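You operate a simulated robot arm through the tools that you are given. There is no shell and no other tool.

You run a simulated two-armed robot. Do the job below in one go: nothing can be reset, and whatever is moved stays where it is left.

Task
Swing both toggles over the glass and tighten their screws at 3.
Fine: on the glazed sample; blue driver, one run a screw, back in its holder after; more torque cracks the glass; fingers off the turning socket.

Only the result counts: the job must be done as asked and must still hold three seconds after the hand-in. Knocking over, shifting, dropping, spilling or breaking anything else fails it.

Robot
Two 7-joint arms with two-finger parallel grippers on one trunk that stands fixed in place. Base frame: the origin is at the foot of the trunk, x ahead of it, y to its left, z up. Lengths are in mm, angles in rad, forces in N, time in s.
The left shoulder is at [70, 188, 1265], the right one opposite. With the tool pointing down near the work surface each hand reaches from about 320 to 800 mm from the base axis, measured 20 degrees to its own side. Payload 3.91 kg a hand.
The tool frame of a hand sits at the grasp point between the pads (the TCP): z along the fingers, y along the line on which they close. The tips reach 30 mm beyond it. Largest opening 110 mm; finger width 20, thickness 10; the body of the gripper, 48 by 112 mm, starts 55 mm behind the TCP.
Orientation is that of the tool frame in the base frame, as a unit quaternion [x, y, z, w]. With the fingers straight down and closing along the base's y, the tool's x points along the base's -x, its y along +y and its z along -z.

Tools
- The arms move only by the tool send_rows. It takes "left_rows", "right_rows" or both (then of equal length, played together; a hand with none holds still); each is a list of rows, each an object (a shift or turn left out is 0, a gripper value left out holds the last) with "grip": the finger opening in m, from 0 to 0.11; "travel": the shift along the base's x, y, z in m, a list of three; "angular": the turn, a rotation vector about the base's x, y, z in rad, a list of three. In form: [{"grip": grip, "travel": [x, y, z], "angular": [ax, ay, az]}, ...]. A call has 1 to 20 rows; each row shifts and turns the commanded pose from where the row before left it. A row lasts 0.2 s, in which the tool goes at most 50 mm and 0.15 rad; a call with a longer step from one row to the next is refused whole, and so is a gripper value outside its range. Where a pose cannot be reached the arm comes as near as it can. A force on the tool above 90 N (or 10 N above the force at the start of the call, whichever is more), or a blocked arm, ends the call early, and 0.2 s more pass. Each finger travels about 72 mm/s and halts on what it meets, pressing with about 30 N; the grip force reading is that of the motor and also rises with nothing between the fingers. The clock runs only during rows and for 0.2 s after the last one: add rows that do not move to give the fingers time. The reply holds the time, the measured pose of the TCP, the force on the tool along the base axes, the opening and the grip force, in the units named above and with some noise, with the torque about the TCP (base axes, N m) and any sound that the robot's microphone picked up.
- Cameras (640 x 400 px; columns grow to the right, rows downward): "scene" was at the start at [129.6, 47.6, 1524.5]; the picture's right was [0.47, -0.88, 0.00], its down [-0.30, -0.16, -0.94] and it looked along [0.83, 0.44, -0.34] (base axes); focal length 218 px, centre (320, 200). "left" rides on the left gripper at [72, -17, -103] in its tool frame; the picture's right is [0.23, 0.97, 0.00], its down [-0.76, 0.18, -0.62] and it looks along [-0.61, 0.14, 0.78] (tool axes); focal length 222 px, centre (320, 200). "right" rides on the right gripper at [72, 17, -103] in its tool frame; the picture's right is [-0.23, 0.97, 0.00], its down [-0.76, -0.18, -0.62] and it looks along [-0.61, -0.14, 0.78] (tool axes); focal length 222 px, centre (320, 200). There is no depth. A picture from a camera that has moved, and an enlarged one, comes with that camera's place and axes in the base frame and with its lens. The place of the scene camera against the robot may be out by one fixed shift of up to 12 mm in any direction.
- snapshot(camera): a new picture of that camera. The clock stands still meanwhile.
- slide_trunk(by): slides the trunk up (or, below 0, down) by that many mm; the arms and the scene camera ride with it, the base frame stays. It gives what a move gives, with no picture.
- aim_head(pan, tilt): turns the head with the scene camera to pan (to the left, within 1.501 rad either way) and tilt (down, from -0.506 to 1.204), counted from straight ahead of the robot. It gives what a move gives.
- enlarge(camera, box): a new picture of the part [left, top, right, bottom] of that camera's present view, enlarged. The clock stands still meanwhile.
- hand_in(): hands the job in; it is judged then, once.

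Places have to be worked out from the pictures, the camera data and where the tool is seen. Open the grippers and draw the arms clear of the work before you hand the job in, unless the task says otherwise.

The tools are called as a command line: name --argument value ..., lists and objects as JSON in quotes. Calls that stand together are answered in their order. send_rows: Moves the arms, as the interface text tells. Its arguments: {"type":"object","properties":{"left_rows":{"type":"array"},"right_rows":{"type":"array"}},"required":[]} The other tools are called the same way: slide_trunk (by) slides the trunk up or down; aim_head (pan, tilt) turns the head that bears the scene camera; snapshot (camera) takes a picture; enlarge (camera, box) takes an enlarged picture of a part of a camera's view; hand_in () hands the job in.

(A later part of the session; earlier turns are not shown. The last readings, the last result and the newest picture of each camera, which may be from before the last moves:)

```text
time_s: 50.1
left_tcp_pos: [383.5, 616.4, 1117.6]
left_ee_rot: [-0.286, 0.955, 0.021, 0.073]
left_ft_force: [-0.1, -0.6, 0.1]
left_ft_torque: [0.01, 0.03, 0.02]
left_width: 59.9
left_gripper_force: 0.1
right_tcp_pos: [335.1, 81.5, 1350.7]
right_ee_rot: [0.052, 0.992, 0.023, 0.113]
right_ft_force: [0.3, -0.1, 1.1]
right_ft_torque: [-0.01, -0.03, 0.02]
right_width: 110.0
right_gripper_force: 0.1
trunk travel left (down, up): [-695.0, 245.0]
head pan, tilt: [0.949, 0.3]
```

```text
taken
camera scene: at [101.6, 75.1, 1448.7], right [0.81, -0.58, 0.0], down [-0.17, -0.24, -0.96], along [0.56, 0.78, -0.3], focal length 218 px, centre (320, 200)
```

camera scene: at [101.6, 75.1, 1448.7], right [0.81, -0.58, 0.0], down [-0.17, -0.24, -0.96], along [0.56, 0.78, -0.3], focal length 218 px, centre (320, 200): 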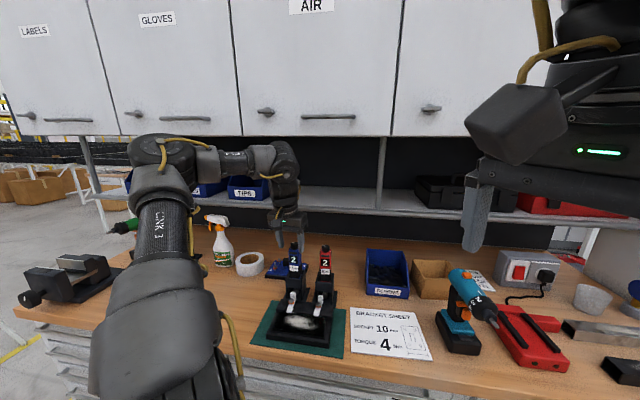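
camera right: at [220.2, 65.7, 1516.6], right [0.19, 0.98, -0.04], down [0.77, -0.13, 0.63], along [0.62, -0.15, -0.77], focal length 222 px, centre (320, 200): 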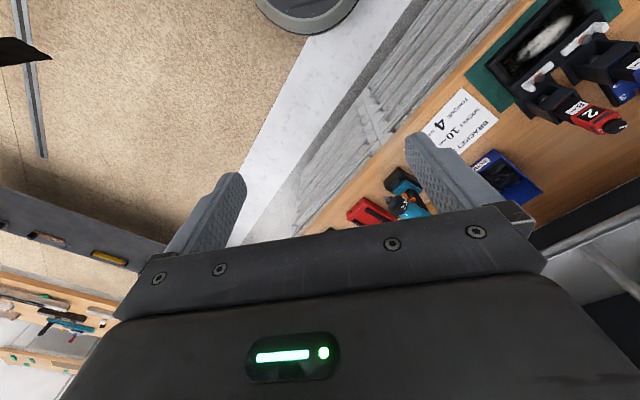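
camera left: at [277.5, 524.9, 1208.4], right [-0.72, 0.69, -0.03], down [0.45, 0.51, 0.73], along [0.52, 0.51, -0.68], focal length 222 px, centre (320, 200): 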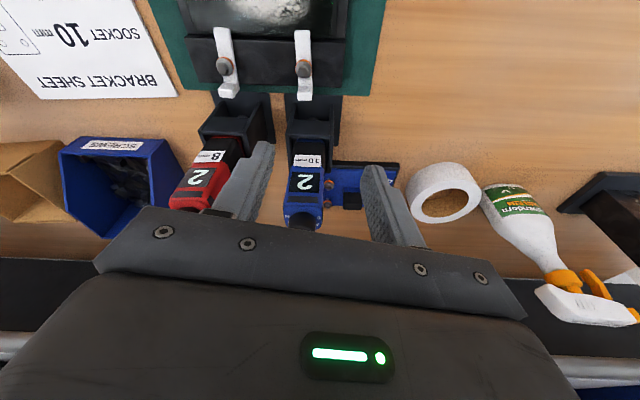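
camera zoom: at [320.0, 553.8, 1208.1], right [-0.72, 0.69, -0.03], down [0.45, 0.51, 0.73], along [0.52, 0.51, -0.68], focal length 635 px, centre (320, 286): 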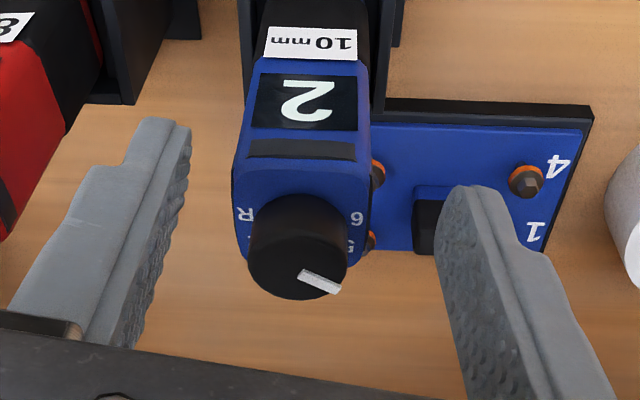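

No lean and the knob is centred between the fingers. I advance the last 17 mm and close on the knob.

send_rows --left_rows '[{"travel": [0.005, 0.003, 0]}, {"travel": [0.005, 0.003, 0]}, {"travel": [0.0047, 0.0026, 0]}, {}, {"grip": 0.03}, {}, {}]'

enlarge --camera "left" --box '[240, 120, 400, 230]'

enlarge --camera "scene" --box '[250, 190, 350, 300]'

```text
time_s: 51.7
left_tcp_pos: [397.8, 625.1, 1118.2]
left_ee_rot: [-0.285, 0.956, 0.022, 0.073]
left_ft_force: [0.4, 0.9, -0.3]
left_ft_torque: [0.03, -0.02, 0.0]
left_width: 30.0
left_gripper_force: 0.2
right_tcp_pos: [335.6, 81.8, 1352.2]
right_ee_rot: [0.053, 0.992, 0.023, 0.114]
right_ft_force: [0.2, 0.0, 0.7]
right_ft_torque: [-0.02, -0.02, 0.02]
right_width: 110.0
right_gripper_force: 0.1
trunk travel left (down, up): [-695.0, 245.0]
head pan, tilt: [0.949, 0.3]
```

```text
3.64 times, centred on (320, 175) of left
camera zoom: at [334.2, 561.7, 1208.4], right [-0.72, 0.69, -0.03], down [0.45, 0.51, 0.73], along [0.52, 0.51, -0.68], focal length 808 px, centre (320, 291)
```

zoom: 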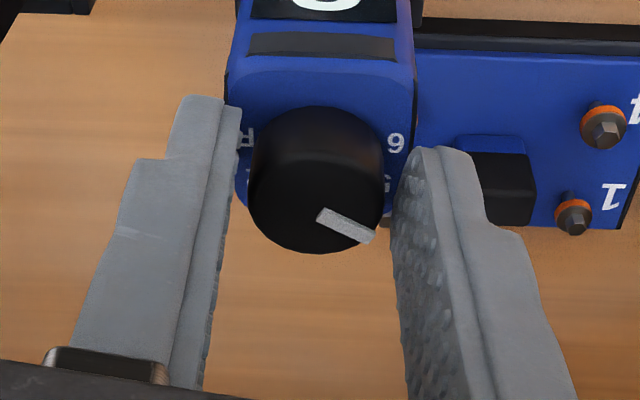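

```text
3.64 times, centred on (300, 245) of scene
camera zoom: at [101.6, 75.2, 1448.7], right [0.81, -0.58, 0.0], down [-0.17, -0.24, -0.96], along [0.56, 0.78, -0.3], focal length 791 px, centre (393, 36)
```

zoom: 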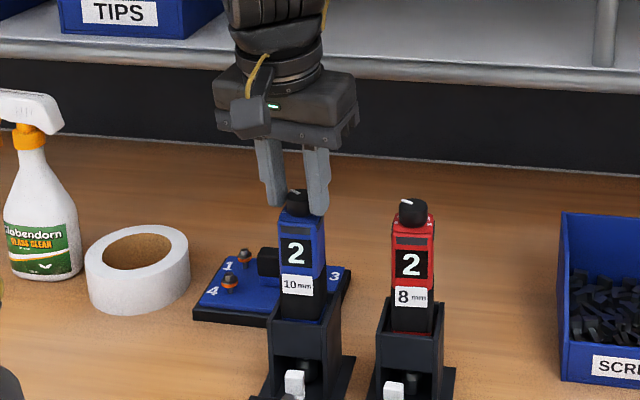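

The fingers straddle the knob with the pointer measured at 105.8° (exactly label 5). I close fully on the knob and begin with a small turn of −0.2 rad to see it follow.

send_rows --left_rows '[{"grip": 0.0}, {}, {}, {"angular": [0, 0, -0.05]}, {"angular": [0, 0, -0.07]}, {"angular": [0, 0, -0.08]}, {}]'

enlarge --camera "left" --box '[240, 120, 400, 230]'

enlarge --camera "scene" --box '[250, 190, 350, 300]'

```text
time_s: 53.3
left_tcp_pos: [398.0, 626.3, 1118.9]
left_ee_rot: [-0.188, 0.979, 0.014, 0.074]
left_ft_force: [1.1, 4.4, 4.5]
left_ft_torque: [0.5, -0.09, -0.01]
left_width: 23.7
left_gripper_force: 30.0
right_tcp_pos: [335.0, 81.3, 1351.2]
right_ee_rot: [0.053, 0.992, 0.024, 0.113]
right_ft_force: [0.8, 0.6, -0.6]
right_ft_torque: [0.04, 0.0, -0.01]
right_width: 110.1
right_gripper_force: 0.1
trunk travel left (down, up): [-695.0, 245.0]
head pan, tilt: [0.949, 0.3]
```

```text
3.64 times, centred on (320, 175) of left
camera zoom: at [323.4, 575.8, 1208.5], right [-0.57, 0.82, -0.03], down [0.55, 0.41, 0.73], along [0.61, 0.4, -0.68], focal length 808 px, centre (320, 291)
```

zoom: 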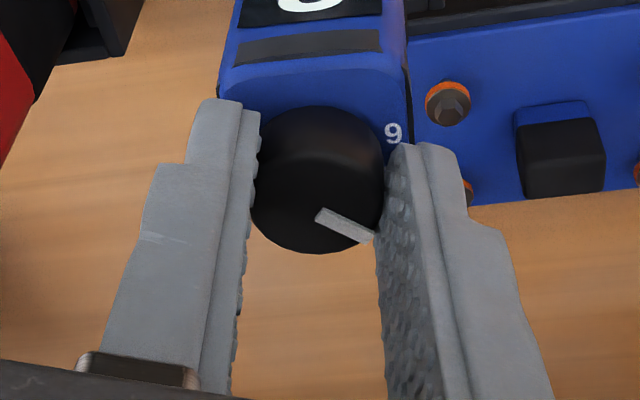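

```text
3.64 times, centred on (300, 245) of scene
camera zoom: at [101.4, 75.5, 1448.8], right [0.81, -0.58, 0.0], down [-0.17, -0.24, -0.96], along [0.56, 0.78, -0.3], focal length 791 px, centre (393, 36)
```

zoom: 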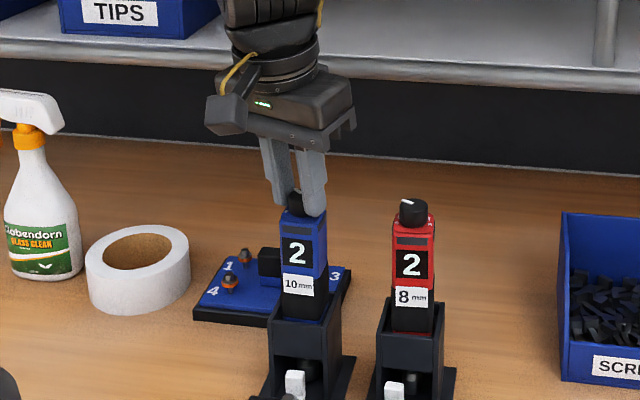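

The knob turns with the fingers while the body stays. I continue another −0.6 rad.

send_rows --left_rows '[{"angular": [0, 0, -0.08]}, {"angular": [0, 0, -0.09]}, {"angular": [0, 0, -0.09]}, {"angular": [0, 0, -0.09]}, {"angular": [0, 0, -0.09]}, {"angular": [0, 0, -0.09]}, {"angular": [0, 0, -0.07]}, {}]'

enlarge --camera "left" --box '[240, 120, 400, 230]'

enlarge --camera "scene" --box '[250, 190, 350, 300]'

```text
time_s: 55.1
left_tcp_pos: [396.5, 624.6, 1119.0]
left_ee_rot: [0.11, 0.991, -0.008, 0.076]
left_ft_force: [0.2, 7.6, 16.0]
left_ft_torque: [0.69, -0.16, 0.06]
left_width: 24.0
left_gripper_force: 29.9
right_tcp_pos: [334.2, 81.3, 1351.7]
right_ee_rot: [0.054, 0.992, 0.023, 0.114]
right_ft_force: [0.1, -0.5, -0.6]
right_ft_torque: [0.01, 0.01, 0.03]
right_width: 110.0
right_gripper_force: 0.1
trunk travel left (down, up): [-695.0, 245.0]
head pan, tilt: [0.949, 0.3]
```

```text
3.64 times, centred on (320, 175) of left
camera zoom: at [308.4, 625.6, 1209.0], right [-0.01, 1.0, -0.03], down [0.68, 0.03, 0.73], along [0.73, -0.02, -0.68], focal length 808 px, centre (320, 291)
```

zoom: 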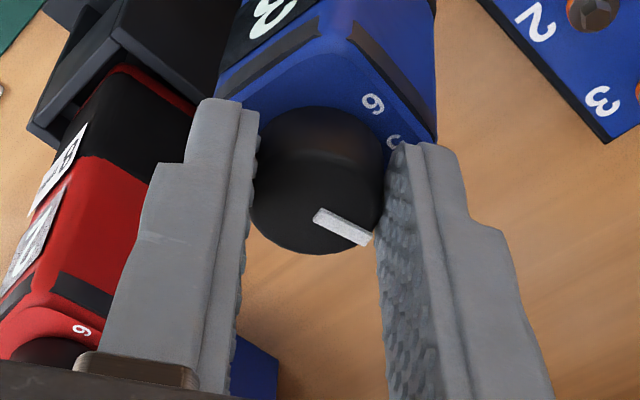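

```text
3.64 times, centred on (300, 245) of scene
camera zoom: at [100.3, 74.6, 1448.9], right [0.81, -0.58, 0.0], down [-0.17, -0.24, -0.96], along [0.56, 0.78, -0.29], focal length 791 px, centre (393, 36)
```

zoom: 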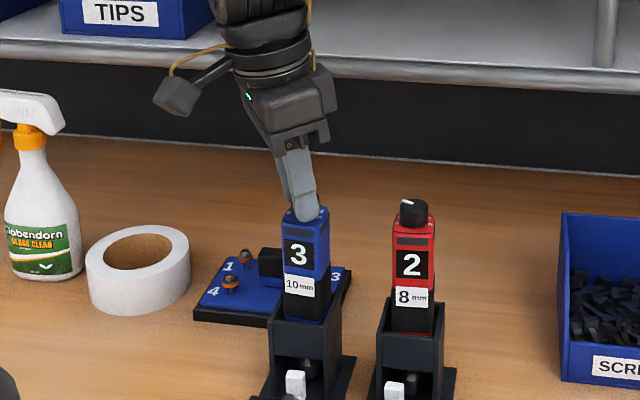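

After −0.8 rad the driver's display changed from 2 to 3, so the display follows the dial. I open the fingers without moving, to compare the pointer with the printed labels.

send_rows --left_rows '[{"grip": 0.06}, {}, {}]'

enlarge --camera "left" --box '[270, 130, 370, 200]'

enlarge --camera "scene" --box '[280, 225, 320, 275]'

```text
time_s: 55.9
left_tcp_pos: [397.4, 626.0, 1117.1]
left_ee_rot: [0.11, 0.991, -0.009, 0.075]
left_ft_force: [-0.5, 0.3, 0.5]
left_ft_torque: [0.03, -0.02, -0.01]
left_width: 59.9
left_gripper_force: 0.1
right_tcp_pos: [336.9, 82.8, 1352.6]
right_ee_rot: [0.053, 0.992, 0.023, 0.114]
right_ft_force: [0.1, 0.4, 0.0]
right_ft_torque: [0.0, 0.01, 0.03]
right_width: 110.1
right_gripper_force: 0.0
trunk travel left (down, up): [-695.0, 245.0]
head pan, tilt: [0.949, 0.3]
```

```text
5.71 times, centred on (320, 165) of left
camera zoom: at [309.5, 626.4, 1207.7], right [-0.01, 1.0, -0.03], down [0.68, 0.03, 0.73], along [0.73, -0.02, -0.68], focal length 1269 px, centre (320, 400)
```

zoom: 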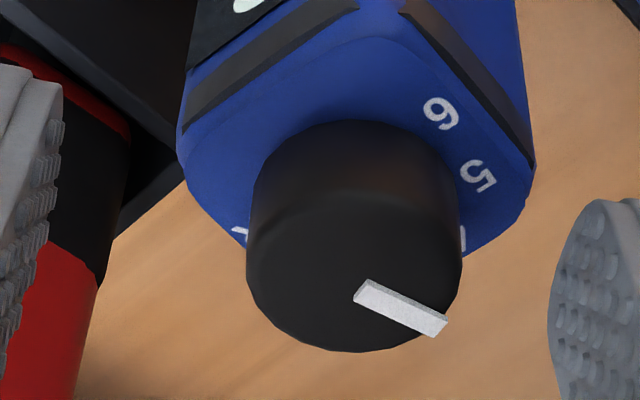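

```text
8.00 times, centred on (300, 250) of scene
camera zoom: at [102.0, 75.5, 1448.7], right [0.81, -0.58, 0.0], down [-0.17, -0.24, -0.96], along [0.56, 0.78, -0.3], focal length 1740 px, centre (480, -200)
```

zoom: 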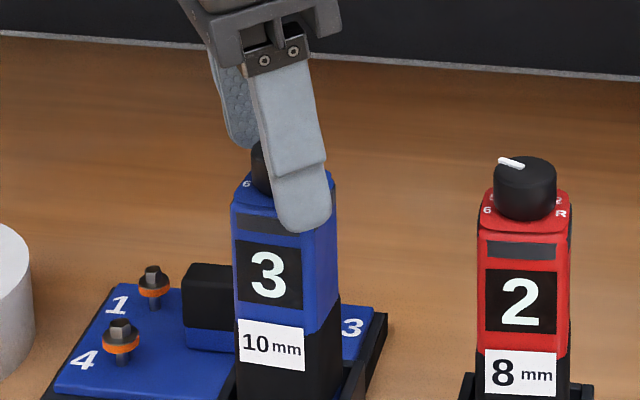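

The pointer now measures about 66°, while the display says 3. I zoom hard on the printed labels to settle which is which.

enlarge --camera "left" --box '[325, 135, 365, 180]'

enlarge --camera "left" --box '[295, 145, 335, 190]'

enlarge --camera "scene" --box '[313, 240, 335, 262]'

```text
8.89 times, centred on (345, 158) of left
camera zoom: at [309.5, 626.4, 1207.7], right [-0.01, 1.0, -0.03], down [0.68, 0.03, 0.73], along [0.73, -0.02, -0.68], focal length 1974 px, centre (98, 578)
```

zoom: 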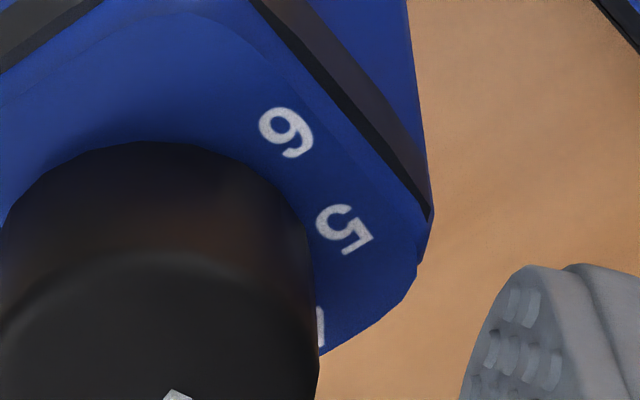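

```text
8.89 times, centred on (315, 168) of left
camera zoom: at [309.5, 626.4, 1207.7], right [-0.01, 1.0, -0.03], down [0.68, 0.03, 0.73], along [0.73, -0.02, -0.68], focal length 1974 px, centre (364, 489)
```

zoom: 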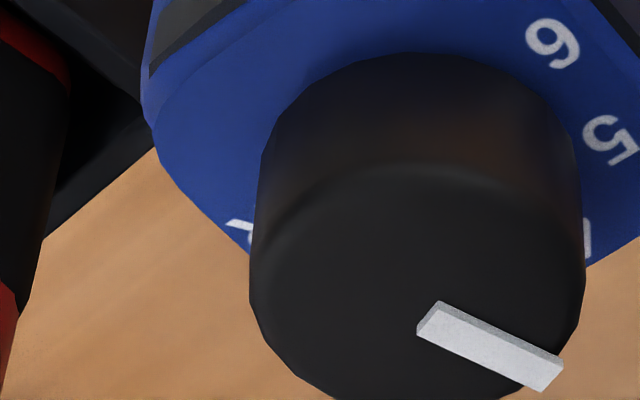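

```text
16.00 times, centred on (324, 251) of scene
camera zoom: at [102.0, 75.5, 1448.7], right [0.81, -0.58, 0.0], down [-0.17, -0.24, -0.96], along [0.56, 0.78, -0.3], focal length 3480 px, centre (256, -616)
```

zoom: 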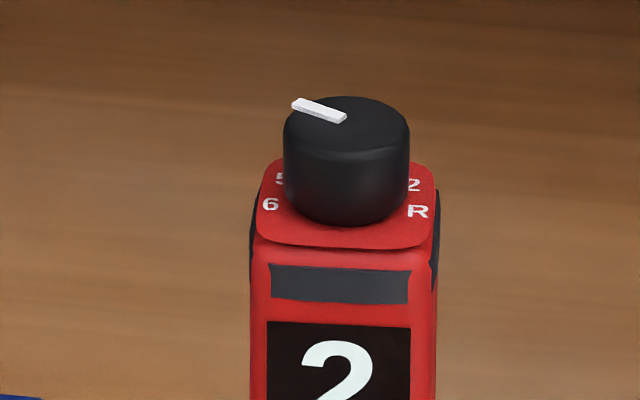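

The printed ring seems mirrored relative to the live readout (both drivers showed 2 with identical pointers; one detent turned blue to 3), so I trust the display: it's at 3. Next I rotate the open hand back so the fingers close across the driver's sides.

send_rows --left_rows '[{"travel": [0, 0, 0.002], "angular": [0, 0, 0.06]}, {"angular": [0, 0, 0.1]}, {"angular": [0, 0, 0.1]}, {"angular": [0, 0, 0.1]}, {"angular": [0, 0, 0.1]}, {"angular": [0, 0, 0.1]}, {"angular": [0, 0, 0.1]}, {"angular": [0, 0, 0.1]}, {"angular": [0, 0, 0.1]}, {"angular": [0, 0, 0.1]}, {"angular": [0, 0, 0.05]}, {}]'

enlarge --camera "left" --box '[220, 90, 420, 230]'

enlarge --camera "scene" --box '[260, 210, 340, 290]'

```text
time_s: 58.5
left_tcp_pos: [398.4, 625.6, 1119.0]
left_ee_rot: [-0.384, 0.92, 0.029, 0.07]
left_ft_force: [0.7, 0.6, -0.1]
left_ft_torque: [0.02, 0.03, 0.02]
left_width: 60.0
left_gripper_force: 0.0
right_tcp_pos: [336.3, 82.0, 1351.5]
right_ee_rot: [0.053, 0.992, 0.023, 0.115]
right_ft_force: [0.1, 0.0, 0.4]
right_ft_torque: [0.0, 0.0, 0.02]
right_width: 110.1
right_gripper_force: 0.1
trunk travel left (down, up): [-695.0, 245.0]
head pan, tilt: [0.949, 0.3]
```

```text
2.86 times, centred on (320, 160) of left
camera zoom: at [348.8, 550.1, 1210.0], right [-0.85, 0.52, -0.03], down [0.34, 0.59, 0.73], along [0.4, 0.61, -0.68], focal length 635 px, centre (320, 314)
```

zoom: 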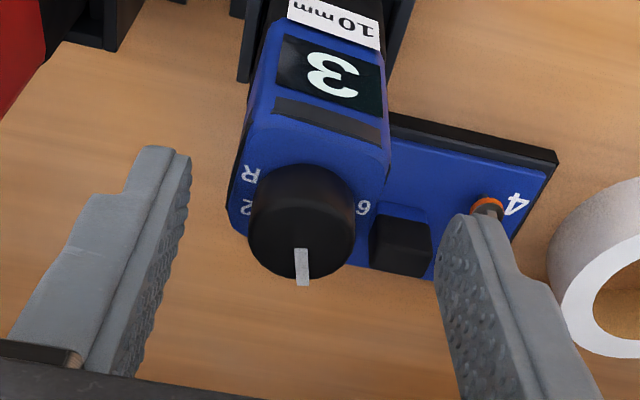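

```text
5.00 times, centred on (300, 250) of scene
camera zoom: at [101.7, 75.3, 1448.7], right [0.81, -0.58, 0.0], down [-0.17, -0.24, -0.96], along [0.56, 0.78, -0.3], focal length 1088 px, centre (420, -50)
```

zoom: 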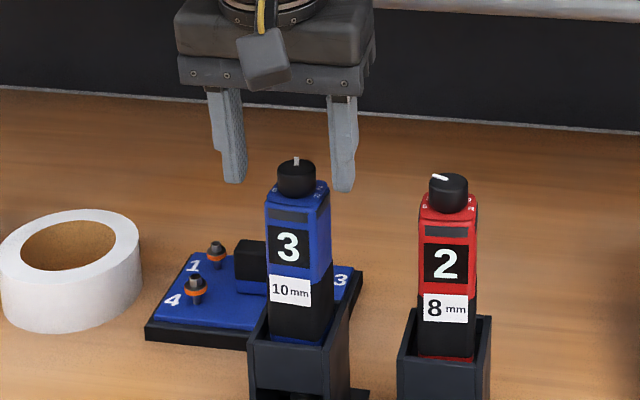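

The hand is aligned (yaw 0.789), display clearly 3, and the driver is centred between the fingers. I lower straight down so the pads sit on the blue body.

send_rows --left_rows '[{"travel": [0, 0, -0.006]}, {"travel": [0, 0, -0.01]}, {"travel": [0, 0, -0.01]}, {"travel": [0, 0, -0.01]}, {"travel": [0, 0, -0.01]}, {"travel": [0, 0, -0.008]}, {}]'

enlarge --camera "left" --box '[220, 90, 420, 230]'

enlarge --camera "scene" --box '[260, 210, 340, 290]'

```text
time_s: 60.1
left_tcp_pos: [397.6, 626.2, 1065.6]
left_ee_rot: [-0.383, 0.92, 0.029, 0.07]
left_ft_force: [0.1, -0.1, -0.6]
left_ft_torque: [0.01, 0.01, 0.03]
left_width: 60.2
left_gripper_force: 0.1
right_tcp_pos: [335.6, 82.5, 1351.5]
right_ee_rot: [0.053, 0.992, 0.023, 0.114]
right_ft_force: [0.3, -0.7, 0.2]
right_ft_torque: [0.01, -0.02, 0.03]
right_width: 109.9
right_gripper_force: 0.0
trunk travel left (down, up): [-695.0, 245.0]
head pan, tilt: [0.949, 0.3]
```

```text
2.86 times, centred on (320, 160) of left
camera zoom: at [348.6, 550.2, 1156.6], right [-0.85, 0.53, -0.03], down [0.34, 0.59, 0.73], along [0.4, 0.61, -0.68], focal length 635 px, centre (320, 314)
```

zoom: 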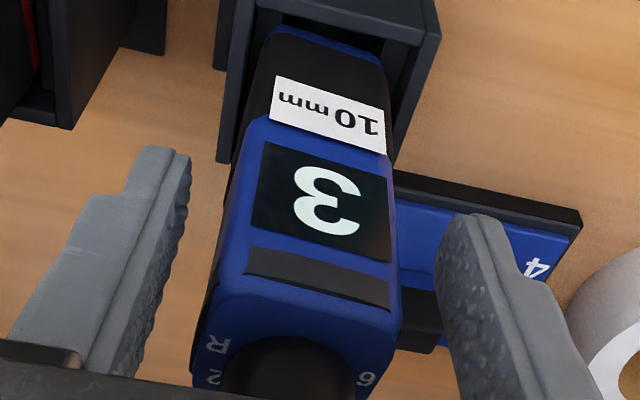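

```text
5.00 times, centred on (300, 250) of scene
camera zoom: at [101.6, 75.1, 1448.7], right [0.81, -0.58, 0.0], down [-0.17, -0.24, -0.96], along [0.56, 0.78, -0.3], focal length 1088 px, centre (420, -50)
```

zoom: 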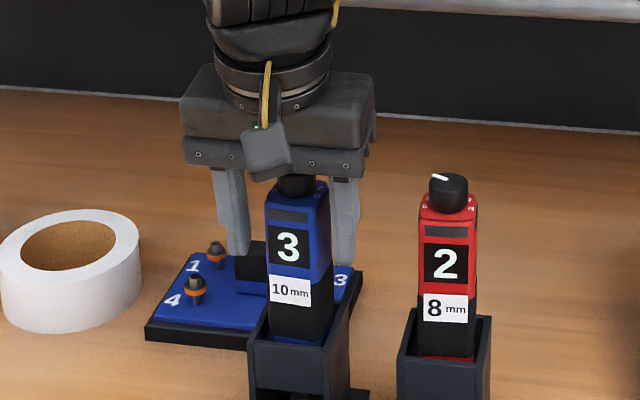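

The pads flank the blue body. I close the grip on it and check the width and forces.

send_rows --left_rows '[{"grip": 0.045}, {}, {"grip": 0.0}, {}, {}, {}]'

enlarge --camera "left" --box '[220, 90, 420, 230]'

```text
time_s: 61.5
left_tcp_pos: [398.0, 625.0, 1066.9]
left_ee_rot: [-0.384, 0.92, 0.029, 0.071]
left_ft_force: [1.3, -2.5, 0.7]
left_ft_torque: [-0.22, -0.37, -0.09]
left_width: 37.1
left_gripper_force: 30.1
right_tcp_pos: [336.0, 80.9, 1351.0]
right_ee_rot: [0.053, 0.992, 0.023, 0.114]
right_ft_force: [1.5, -0.9, -0.2]
right_ft_torque: [-0.02, 0.01, -0.04]
right_width: 109.7
right_gripper_force: 0.1
trunk travel left (down, up): [-695.0, 245.0]
head pan, tilt: [0.949, 0.3]
```

```text
2.86 times, centred on (320, 160) of left
camera zoom: at [349.0, 549.7, 1156.9], right [-0.85, 0.53, -0.03], down [0.34, 0.59, 0.73], along [0.4, 0.61, -0.68], focal length 635 px, centre (320, 314)
```

zoom: 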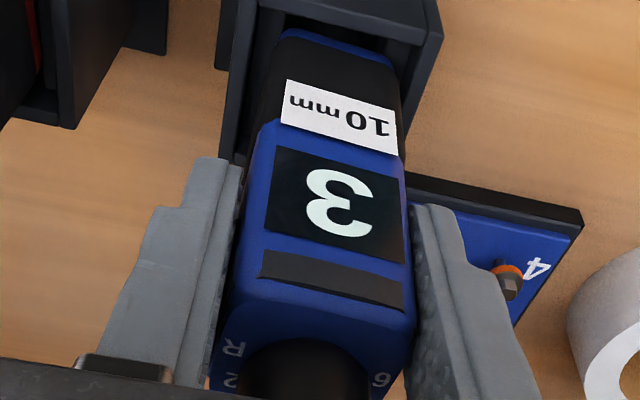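

The driver is held (width 37 mm) with little side force. I lift it slowly straight out of its holder.

send_rows --left_rows '[{"travel": [0, 0, 0.003]}, {"travel": [0, 0, 0.005]}, {"travel": [0, 0, 0.006]}, {"travel": [0, 0, 0.006]}, {"travel": [0, 0, 0.006]}, {"travel": [0, 0, 0.006]}, {}]'

enlarge --camera "scene" --box '[250, 190, 350, 320]'

```text
time_s: 63.1
left_tcp_pos: [399.1, 626.2, 1096.4]
left_ee_rot: [-0.384, 0.92, 0.029, 0.069]
left_ft_force: [0.7, 0.7, -4.1]
left_ft_torque: [0.0, 0.06, -0.04]
left_width: 37.1
left_gripper_force: 29.9
right_tcp_pos: [335.7, 82.2, 1352.5]
right_ee_rot: [0.053, 0.992, 0.023, 0.114]
right_ft_force: [0.1, 0.3, 0.0]
right_ft_torque: [-0.02, -0.02, -0.01]
right_width: 109.9
right_gripper_force: 0.1
trunk travel left (down, up): [-695.0, 245.0]
head pan, tilt: [0.949, 0.3]
```

```text
3.08 times, centred on (300, 255) of scene
camera zoom: at [102.2, 76.2, 1448.6], right [0.81, -0.58, 0.0], down [-0.17, -0.24, -0.95], along [0.56, 0.78, -0.3], focal length 669 px, centre (382, 31)
```

zoom: 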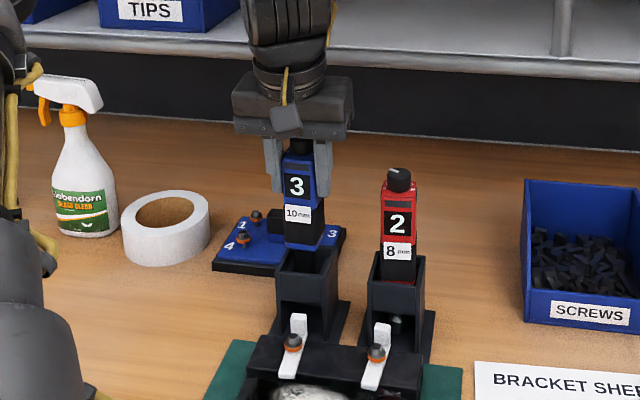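

It comes out cleanly (about 0.4 kg). I lift the remaining 50 mm.

send_rows --left_rows '[{"travel": [0, 0, 0.006]}, {"travel": [0, 0, 0.007]}, {"travel": [0, 0, 0.008]}, {"travel": [0, 0, 0.008]}, {"travel": [0, 0, 0.008]}, {"travel": [0, 0, 0.008]}, {"travel": [0, 0, 0.006]}, {}]'

enlarge --camera "scene" --box '[250, 190, 350, 320]'

snapshot --camera "scene"

```text
time_s: 64.9
left_tcp_pos: [398.1, 626.6, 1148.9]
left_ee_rot: [-0.384, 0.92, 0.03, 0.069]
left_ft_force: [0.7, 1.1, -4.2]
left_ft_torque: [-0.05, 0.04, 0.02]
left_width: 36.5
left_gripper_force: 30.0
right_tcp_pos: [337.0, 82.7, 1352.5]
right_ee_rot: [0.053, 0.992, 0.023, 0.114]
right_ft_force: [0.2, -0.1, -0.7]
right_ft_torque: [-0.02, 0.0, 0.0]
right_width: 110.3
right_gripper_force: 0.0
trunk travel left (down, up): [-695.0, 245.0]
head pan, tilt: [0.949, 0.3]
```

```text
3.08 times, centred on (300, 255) of scene
camera zoom: at [102.2, 76.1, 1448.6], right [0.81, -0.58, 0.0], down [-0.17, -0.24, -0.95], along [0.56, 0.78, -0.3], focal length 669 px, centre (382, 31)
```

zoom: 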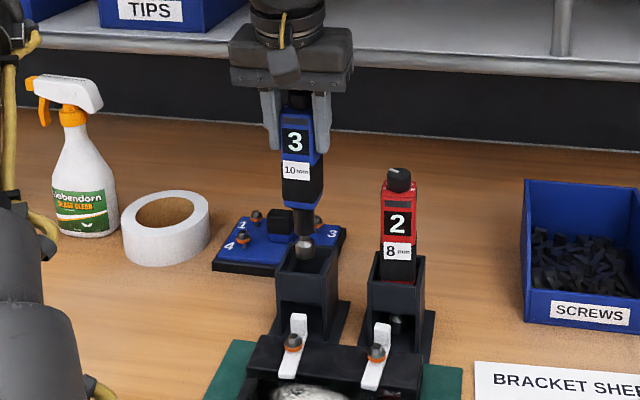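

```text
taken
camera scene: at [102.2, 76.1, 1448.6], right [0.81, -0.58, 0.0], down [-0.17, -0.24, -0.95], along [0.56, 0.78, -0.3], focal length 218 px, centre (320, 200)
```

scene: 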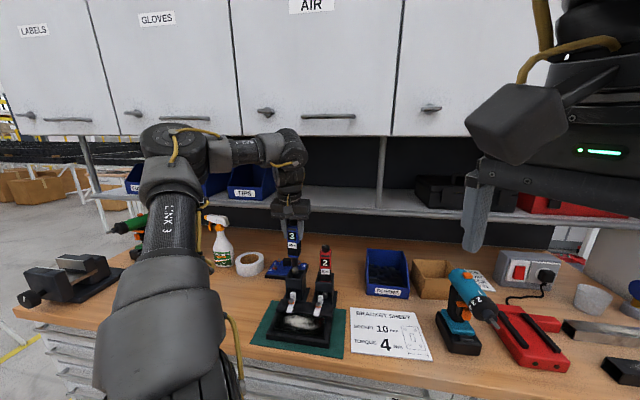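

The socket tip looks just level with the holder's rim. I zoom in to judge its clearance.

enlarge --camera "scene" --box '[275, 245, 325, 305]'

snapshot --camera "left"

```text
6.67 times, centred on (300, 275) of scene
camera zoom: at [102.2, 76.1, 1448.6], right [0.81, -0.58, 0.0], down [-0.17, -0.24, -0.95], along [0.56, 0.78, -0.3], focal length 1450 px, centre (453, -300)
```

zoom: 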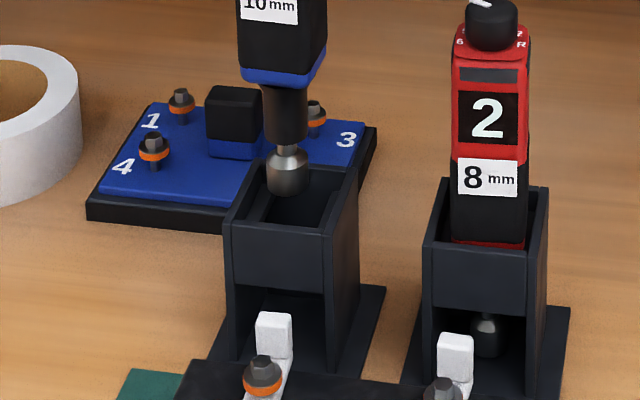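

```text
taken
camera left: at [348.9, 550.4, 1238.9], right [-0.85, 0.53, -0.03], down [0.34, 0.59, 0.73], along [0.4, 0.61, -0.68], focal length 222 px, centre (320, 200)
```

left: 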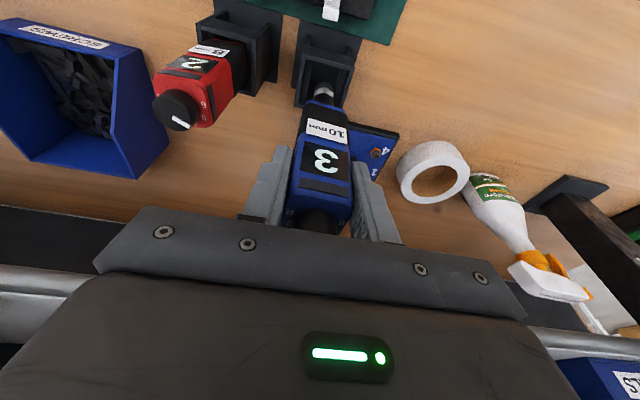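

The socket needs a bit more height over the rim. I lift 18 mm further, then carry the driver toward the left screw, keeping it high.

send_rows --left_rows '[{"travel": [0, 0, 0.006]}, {"travel": [0, 0, 0.007]}, {"travel": [0, 0, 0.005]}, {"travel": [-0.003, -0.004, 0]}, {"travel": [-0.005, -0.007, 0]}, {"travel": [-0.007, -0.009, 0]}, {"travel": [-0.007, -0.009, 0]}, {"travel": [-0.007, -0.009, 0]}, {"travel": [-0.007, -0.009, 0]}, {"travel": [-0.006, -0.008, 0]}, {"travel": [-0.0035, -0.0045, 0]}, {}, {}]'

snapshot --camera "left"

enlarge --camera "scene" --box '[250, 210, 350, 340]'

```text
time_s: 67.7
left_tcp_pos: [353.1, 566.9, 1166.8]
left_ee_rot: [-0.384, 0.92, 0.028, 0.07]
left_ft_force: [0.4, -0.1, -3.7]
left_ft_torque: [-0.01, 0.0, 0.03]
left_width: 36.4
left_gripper_force: 29.9
right_tcp_pos: [336.9, 81.5, 1351.8]
right_ee_rot: [0.054, 0.992, 0.022, 0.113]
right_ft_force: [0.4, -0.4, 0.4]
right_ft_torque: [0.0, -0.03, -0.02]
right_width: 110.0
right_gripper_force: 0.0
trunk travel left (down, up): [-695.0, 245.0]
head pan, tilt: [0.949, 0.3]
```

```text
taken
camera left: at [303.6, 491.1, 1257.2], right [-0.85, 0.53, -0.03], down [0.34, 0.59, 0.73], along [0.4, 0.61, -0.68], focal length 222 px, centre (320, 200)
```

left: 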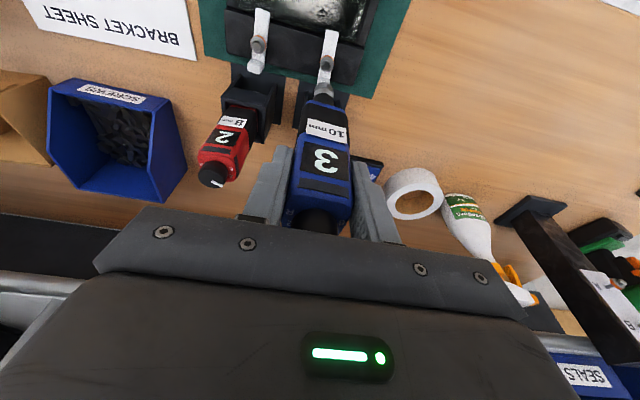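

```text
3.08 times, centred on (300, 275) of scene
camera zoom: at [102.0, 75.9, 1448.7], right [0.81, -0.58, 0.0], down [-0.17, -0.24, -0.95], along [0.56, 0.78, -0.3], focal length 669 px, centre (382, -31)
```

zoom: 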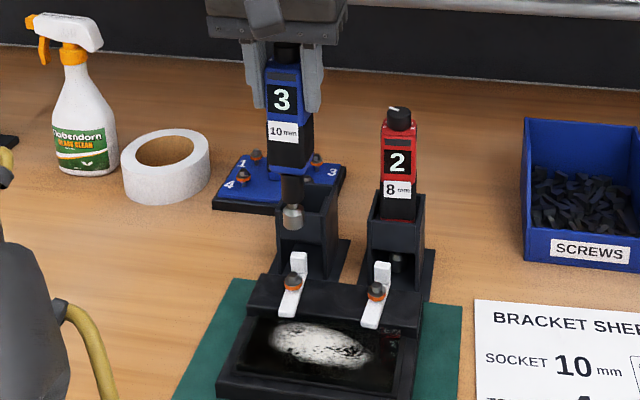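

The driver hangs vertically just above the left screw. I zoom on socket and screw to align them.

enlarge --camera "left" --box '[280, 20, 380, 120]'

enlarge --camera "scene" --box '[275, 265, 325, 325]'

```text
4.00 times, centred on (330, 70) of left
camera zoom: at [303.6, 491.1, 1257.2], right [-0.85, 0.53, -0.03], down [0.34, 0.59, 0.73], along [0.4, 0.61, -0.68], focal length 888 px, centre (280, 720)
```

zoom: 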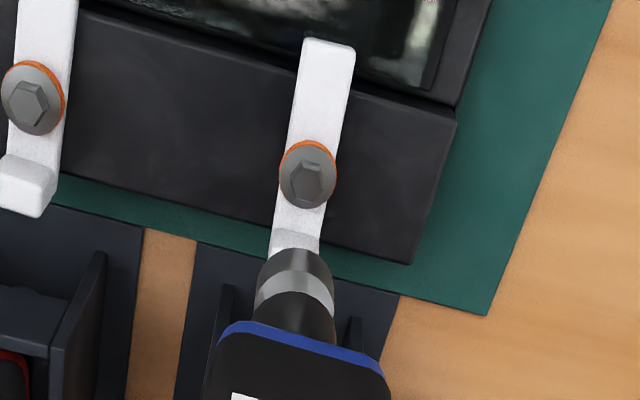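

```text
6.67 times, centred on (300, 295) of scene
camera zoom: at [102.0, 75.9, 1448.7], right [0.81, -0.58, 0.0], down [-0.17, -0.24, -0.95], along [0.56, 0.78, -0.3], focal length 1450 px, centre (453, -433)
```

zoom: 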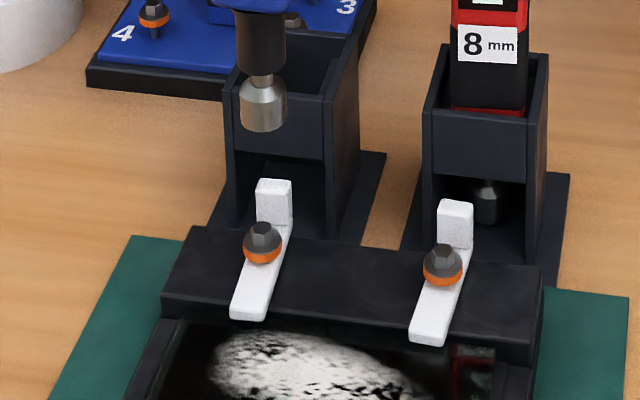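

In the left view the screw sits at (351,564) and the socket slightly behind it. I shift about 5 mm forward and lower 30 mm, then compare again.

send_rows --left_rows '[{"travel": [-0.002, -0.002, -0.004]}, {"travel": [-0.002, -0.002, -0.007]}, {"travel": [0, 0, -0.007]}, {"travel": [0, 0, -0.007]}, {"travel": [0, 0, -0.005]}, {}]'

enlarge --camera "left" --box '[280, 20, 380, 120]'

enlarge --camera "scene" --box '[275, 265, 325, 325]'

```text
time_s: 69.1
left_tcp_pos: [348.2, 562.9, 1137.2]
left_ee_rot: [-0.384, 0.92, 0.029, 0.071]
left_ft_force: [-0.9, -0.4, -4.5]
left_ft_torque: [-0.07, 0.07, -0.02]
left_width: 36.3
left_gripper_force: 30.5
right_tcp_pos: [335.7, 82.5, 1352.2]
right_ee_rot: [0.052, 0.992, 0.023, 0.114]
right_ft_force: [-0.8, -0.3, -0.5]
right_ft_torque: [0.0, 0.04, -0.02]
right_width: 109.7
right_gripper_force: 0.0
trunk travel left (down, up): [-695.0, 245.0]
head pan, tilt: [0.949, 0.3]
```

```text
4.00 times, centred on (330, 70) of left
camera zoom: at [299.5, 486.7, 1227.2], right [-0.85, 0.53, -0.03], down [0.34, 0.59, 0.73], along [0.4, 0.61, -0.68], focal length 888 px, centre (280, 720)
```

zoom: 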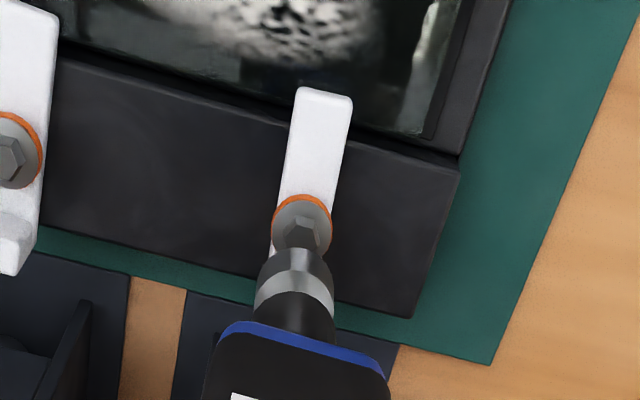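

```text
6.67 times, centred on (300, 295) of scene
camera zoom: at [102.1, 75.8, 1448.7], right [0.81, -0.58, 0.0], down [-0.17, -0.24, -0.95], along [0.56, 0.78, -0.3], focal length 1450 px, centre (453, -433)
```

zoom: 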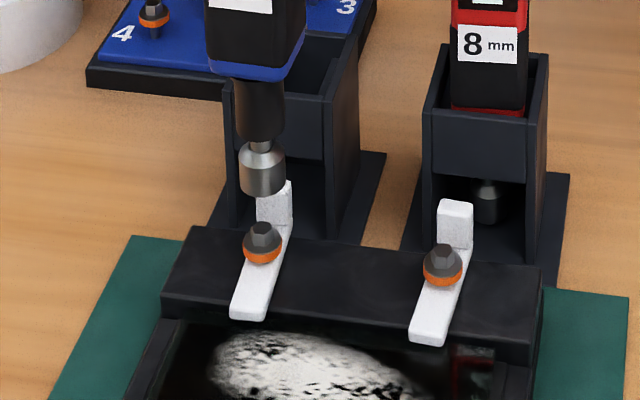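

Combining both views, the socket bottom is about z≈970 and some 5 mm behind the screw axis. I correct by (−3.4,−4.0) mm and lower 14 mm to check alignment closely.

send_rows --left_rows '[{"travel": [-0.0017, -0.002, 0]}, {"travel": [-0.0017, -0.002, -0.002]}, {"travel": [0, 0, -0.004]}, {"travel": [0, 0, -0.004]}, {"travel": [0, 0, -0.004]}, {}, {}]'

enlarge --camera "left" --box '[290, 50, 350, 110]'

enlarge --camera "scene" --box '[280, 275, 310, 315]'

```text
time_s: 70.7
left_tcp_pos: [345.0, 556.9, 1123.7]
left_ee_rot: [-0.384, 0.92, 0.03, 0.07]
left_ft_force: [-0.1, 0.1, -4.6]
left_ft_torque: [0.0, 0.02, -0.02]
left_width: 36.4
left_gripper_force: 29.9
right_tcp_pos: [336.0, 82.2, 1351.8]
right_ee_rot: [0.053, 0.992, 0.022, 0.114]
right_ft_force: [0.0, 0.2, 0.1]
right_ft_torque: [0.01, 0.02, 0.0]
right_width: 110.1
right_gripper_force: 0.1
trunk travel left (down, up): [-695.0, 245.0]
head pan, tilt: [0.949, 0.3]
```

```text
6.67 times, centred on (320, 80) of left
camera zoom: at [295.8, 482.3, 1213.4], right [-0.85, 0.53, -0.03], down [0.34, 0.59, 0.73], along [0.4, 0.61, -0.68], focal length 1481 px, centre (320, 1000)
```

zoom: 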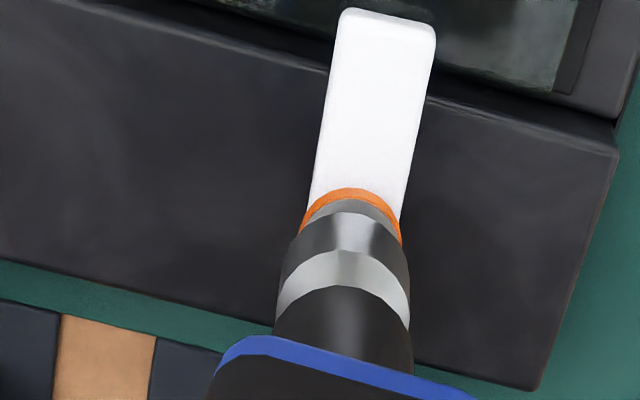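

```text
10.00 times, centred on (295, 295) of scene
camera zoom: at [102.0, 75.8, 1448.7], right [0.81, -0.58, 0.0], down [-0.17, -0.24, -0.95], along [0.56, 0.78, -0.3], focal length 2175 px, centre (570, -750)
```

zoom: 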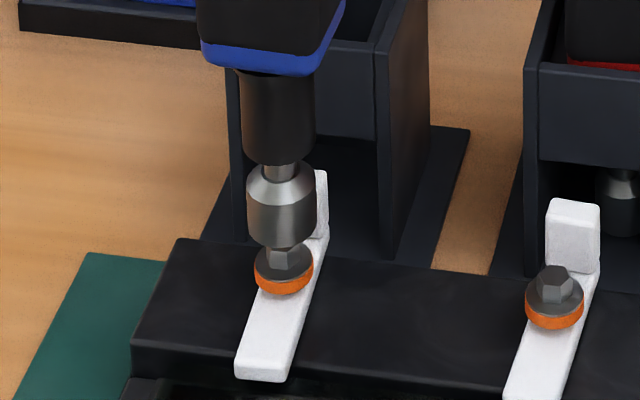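

The scene view shows the socket directly over the hex with about 10 mm to go, aligned within 1 mm. I lower gently in 2 mm steps and watch the force.

send_rows --left_rows '[{"travel": [-0.0002, -0.0005, -0.002]}, {"travel": [0, 0, -0.002]}, {"travel": [0, 0, -0.002]}, {"travel": [0, 0, -0.002]}, {}]'

enlarge --camera "scene" --box '[280, 275, 310, 315]'

enlarge --camera "left" --box '[290, 50, 350, 110]'

```text
time_s: 71.9
left_tcp_pos: [345.4, 558.1, 1116.4]
left_ee_rot: [-0.384, 0.92, 0.029, 0.069]
left_ft_force: [0.0, -0.5, -4.6]
left_ft_torque: [-0.04, 0.02, -0.01]
left_width: 36.1
left_gripper_force: 29.7
right_tcp_pos: [335.6, 82.8, 1351.6]
right_ee_rot: [0.053, 0.992, 0.024, 0.113]
right_ft_force: [-0.6, -0.2, -0.2]
right_ft_torque: [0.03, 0.02, 0.0]
right_width: 110.1
right_gripper_force: 0.1
trunk travel left (down, up): [-695.0, 245.0]
head pan, tilt: [0.949, 0.3]
```

```text
10.00 times, centred on (295, 295) of scene
camera zoom: at [102.0, 75.9, 1448.7], right [0.81, -0.58, 0.0], down [-0.17, -0.24, -0.95], along [0.56, 0.78, -0.3], focal length 2175 px, centre (570, -750)
```

zoom: 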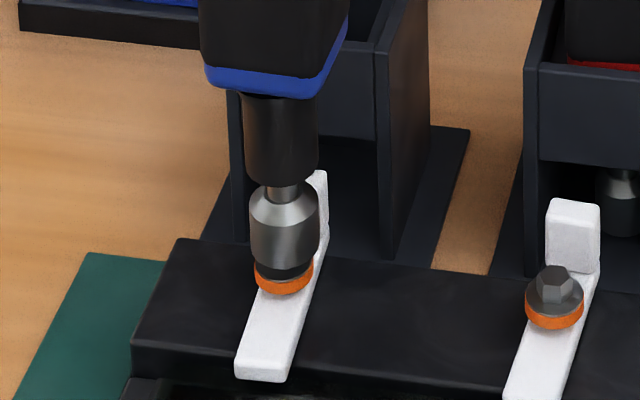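

```text
6.67 times, centred on (320, 80) of left
camera zoom: at [296.4, 482.3, 1205.6], right [-0.85, 0.53, -0.03], down [0.34, 0.59, 0.73], along [0.4, 0.61, -0.68], focal length 1481 px, centre (320, 1000)
```

zoom: 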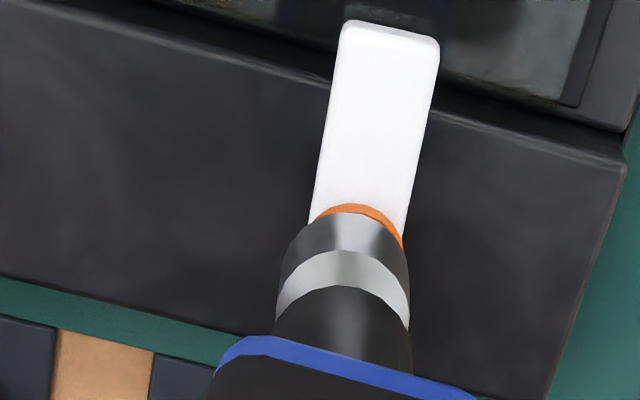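

Still free and very well centred. I continue down in 1.5 mm steps, listening for the driver.

send_rows --left_rows '[{"travel": [0, 0, -0.0015]}, {"travel": [0, 0, -0.0015]}, {}]'

enlarge --camera "scene" --box '[280, 275, 310, 315]'

```text
time_s: 72.7
left_tcp_pos: [345.3, 557.1, 1112.7]
left_ee_rot: [-0.384, 0.92, 0.029, 0.07]
left_ft_force: [0.4, 0.1, -4.4]
left_ft_torque: [-0.07, 0.04, -0.04]
left_width: 36.2
left_gripper_force: 29.6
right_tcp_pos: [336.5, 82.7, 1351.4]
right_ee_rot: [0.053, 0.992, 0.023, 0.113]
right_ft_force: [-0.7, -0.2, -0.3]
right_ft_torque: [-0.02, 0.0, 0.01]
right_width: 110.2
right_gripper_force: 0.0
trunk travel left (down, up): [-695.0, 245.0]
head pan, tilt: [0.949, 0.3]
```

```text
10.00 times, centred on (295, 295) of scene
camera zoom: at [102.0, 75.8, 1448.7], right [0.81, -0.58, 0.0], down [-0.17, -0.24, -0.95], along [0.56, 0.78, -0.3], focal length 2175 px, centre (570, -750)
```

zoom: 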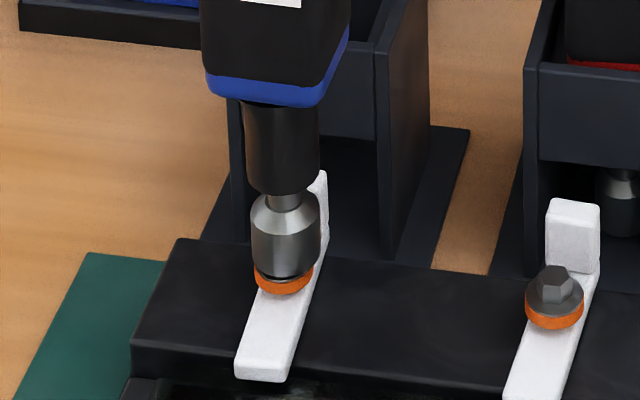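

No contact force yet as the socket slides over the hex. I continue in 1 mm steps.

send_rows --left_rows '[{"travel": [0, 0, -0.001]}, {"travel": [0, 0, -0.001]}, {"travel": [0, 0, -0.001]}, {}]'

```text
time_s: 73.7
left_tcp_pos: [345.0, 557.3, 1109.8]
left_ee_rot: [-0.384, 0.92, 0.029, 0.07]
left_ft_force: [0.6, 2.0, 0.4]
left_ft_torque: [0.26, -0.23, 0.02]
left_width: 36.4
left_gripper_force: 30.5
right_tcp_pos: [335.8, 81.2, 1352.0]
right_ee_rot: [0.052, 0.992, 0.023, 0.115]
right_ft_force: [0.3, -0.5, -0.2]
right_ft_torque: [0.02, 0.01, 0.03]
right_width: 110.2
right_gripper_force: 0.1
trunk travel left (down, up): [-695.0, 245.0]
head pan, tilt: [0.949, 0.3]
```

Contact begins (about 5 N). I press a little further and watch for the run.

send_rows --left_rows '[{"travel": [0, 0, -0.001]}, {}]'

enlarge --camera "scene" --box '[280, 275, 310, 315]'

```text
time_s: 74.3
left_tcp_pos: [345.0, 558.0, 1108.9]
left_ee_rot: [-0.385, 0.92, 0.03, 0.07]
left_ft_force: [2.1, 2.2, 1.0]
left_ft_torque: [0.28, -0.31, 0.0]
left_width: 36.4
left_gripper_force: 30.4
right_tcp_pos: [336.6, 82.1, 1351.4]
right_ee_rot: [0.053, 0.992, 0.023, 0.114]
right_ft_force: [0.2, 0.4, -0.6]
right_ft_torque: [0.04, -0.01, -0.03]
right_width: 110.0
right_gripper_force: 0.1
trunk travel left (down, up): [-695.0, 245.0]
head pan, tilt: [0.949, 0.3]
```

```text
10.00 times, centred on (295, 295) of scene
camera zoom: at [101.9, 75.4, 1448.7], right [0.81, -0.58, 0.0], down [-0.17, -0.24, -0.96], along [0.56, 0.78, -0.3], focal length 2175 px, centre (570, -750)
```

zoom: 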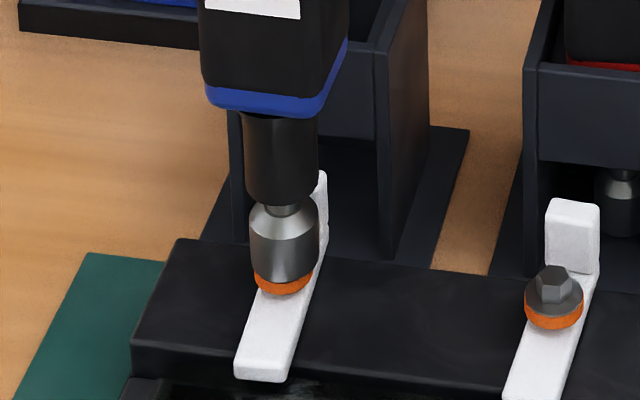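

The socket is seated and its neck is compressing like a spring-loaded push-start. I press on in 1 mm steps.

send_rows --left_rows '[{"travel": [0, 0, -0.001]}, {}]'

enlarge --camera "scene" --box '[280, 275, 310, 315]'

```text
time_s: 74.9
left_tcp_pos: [344.4, 556.8, 1107.6]
left_ee_rot: [-0.384, 0.92, 0.029, 0.07]
left_ft_force: [0.2, 0.1, 1.9]
left_ft_torque: [-0.05, -0.06, -0.05]
left_width: 36.3
left_gripper_force: 30.3
right_tcp_pos: [335.3, 81.7, 1351.5]
right_ee_rot: [0.053, 0.992, 0.023, 0.114]
right_ft_force: [0.0, 0.1, -0.1]
right_ft_torque: [-0.01, 0.01, 0.04]
right_width: 109.9
right_gripper_force: 0.1
trunk travel left (down, up): [-695.0, 245.0]
head pan, tilt: [0.949, 0.3]
```

```text
10.00 times, centred on (295, 295) of scene
camera zoom: at [101.6, 74.9, 1448.8], right [0.81, -0.58, 0.0], down [-0.17, -0.24, -0.96], along [0.56, 0.78, -0.3], focal length 2175 px, centre (570, -750)
```

zoom: 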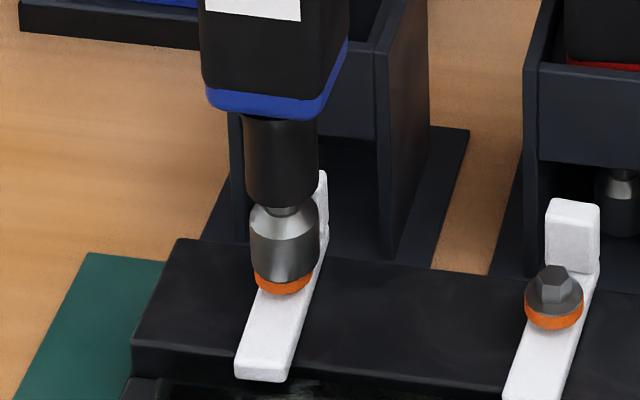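

Force is still small and there is no sound yet. I press another millimetre with a pause.

send_rows --left_rows '[{"travel": [0, 0, -0.001]}, {}, {}]'

enlarge --camera "scene" --box '[280, 275, 310, 315]'

```text
time_s: 75.7
left_tcp_pos: [346.6, 557.2, 1105.8]
left_ee_rot: [-0.384, 0.92, 0.029, 0.071]
left_ft_force: [0.2, -0.4, 0.3]
left_ft_torque: [0.02, 0.11, -0.01]
left_width: 36.0
left_gripper_force: 29.7
right_tcp_pos: [335.3, 81.0, 1351.6]
right_ee_rot: [0.054, 0.992, 0.023, 0.114]
right_ft_force: [0.5, -0.1, -0.3]
right_ft_torque: [0.0, -0.01, 0.0]
right_width: 109.9
right_gripper_force: 0.1
trunk travel left (down, up): [-695.0, 245.0]
head pan, tilt: [0.949, 0.3]
```

```text
10.00 times, centred on (295, 295) of scene
camera zoom: at [101.5, 75.2, 1448.7], right [0.81, -0.58, 0.0], down [-0.17, -0.24, -0.96], along [0.56, 0.78, -0.3], focal length 2175 px, centre (570, -750)
```

zoom: 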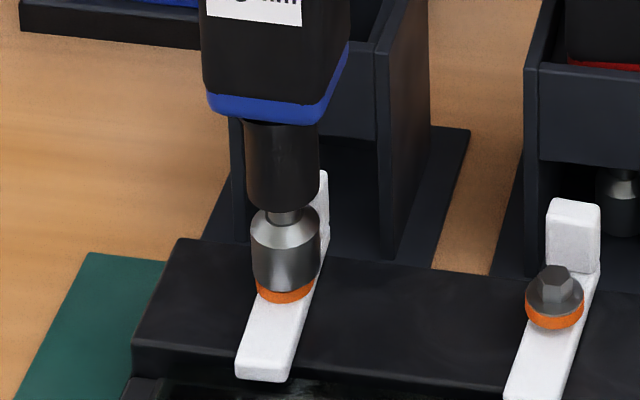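

The socket has now dropped fully over the hex and the neck is extended again. I press on in 1 mm steps.

send_rows --left_rows '[{"travel": [0, 0, -0.001]}, {"travel": [0, 0, -0.001]}, {}]'

enlarge --camera "scene" --box '[280, 275, 310, 315]'

```text
time_s: 76.5
left_tcp_pos: [344.4, 558.2, 1105.0]
left_ee_rot: [-0.384, 0.92, 0.03, 0.07]
left_ft_force: [-0.7, 1.5, 1.7]
left_ft_torque: [0.16, -0.02, -0.04]
left_width: 36.0
left_gripper_force: 29.9
right_tcp_pos: [335.3, 82.1, 1352.2]
right_ee_rot: [0.052, 0.992, 0.024, 0.114]
right_ft_force: [0.5, 0.0, 0.3]
right_ft_torque: [0.03, 0.0, 0.0]
right_width: 110.0
right_gripper_force: 0.1
trunk travel left (down, up): [-695.0, 245.0]
head pan, tilt: [0.949, 0.3]
```

```text
10.00 times, centred on (295, 295) of scene
camera zoom: at [101.5, 75.1, 1448.8], right [0.81, -0.58, 0.0], down [-0.17, -0.24, -0.96], along [0.56, 0.78, -0.3], focal length 2175 px, centre (570, -750)
```

zoom: 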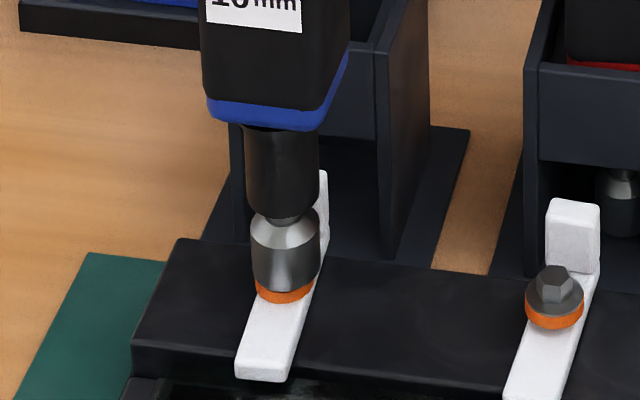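

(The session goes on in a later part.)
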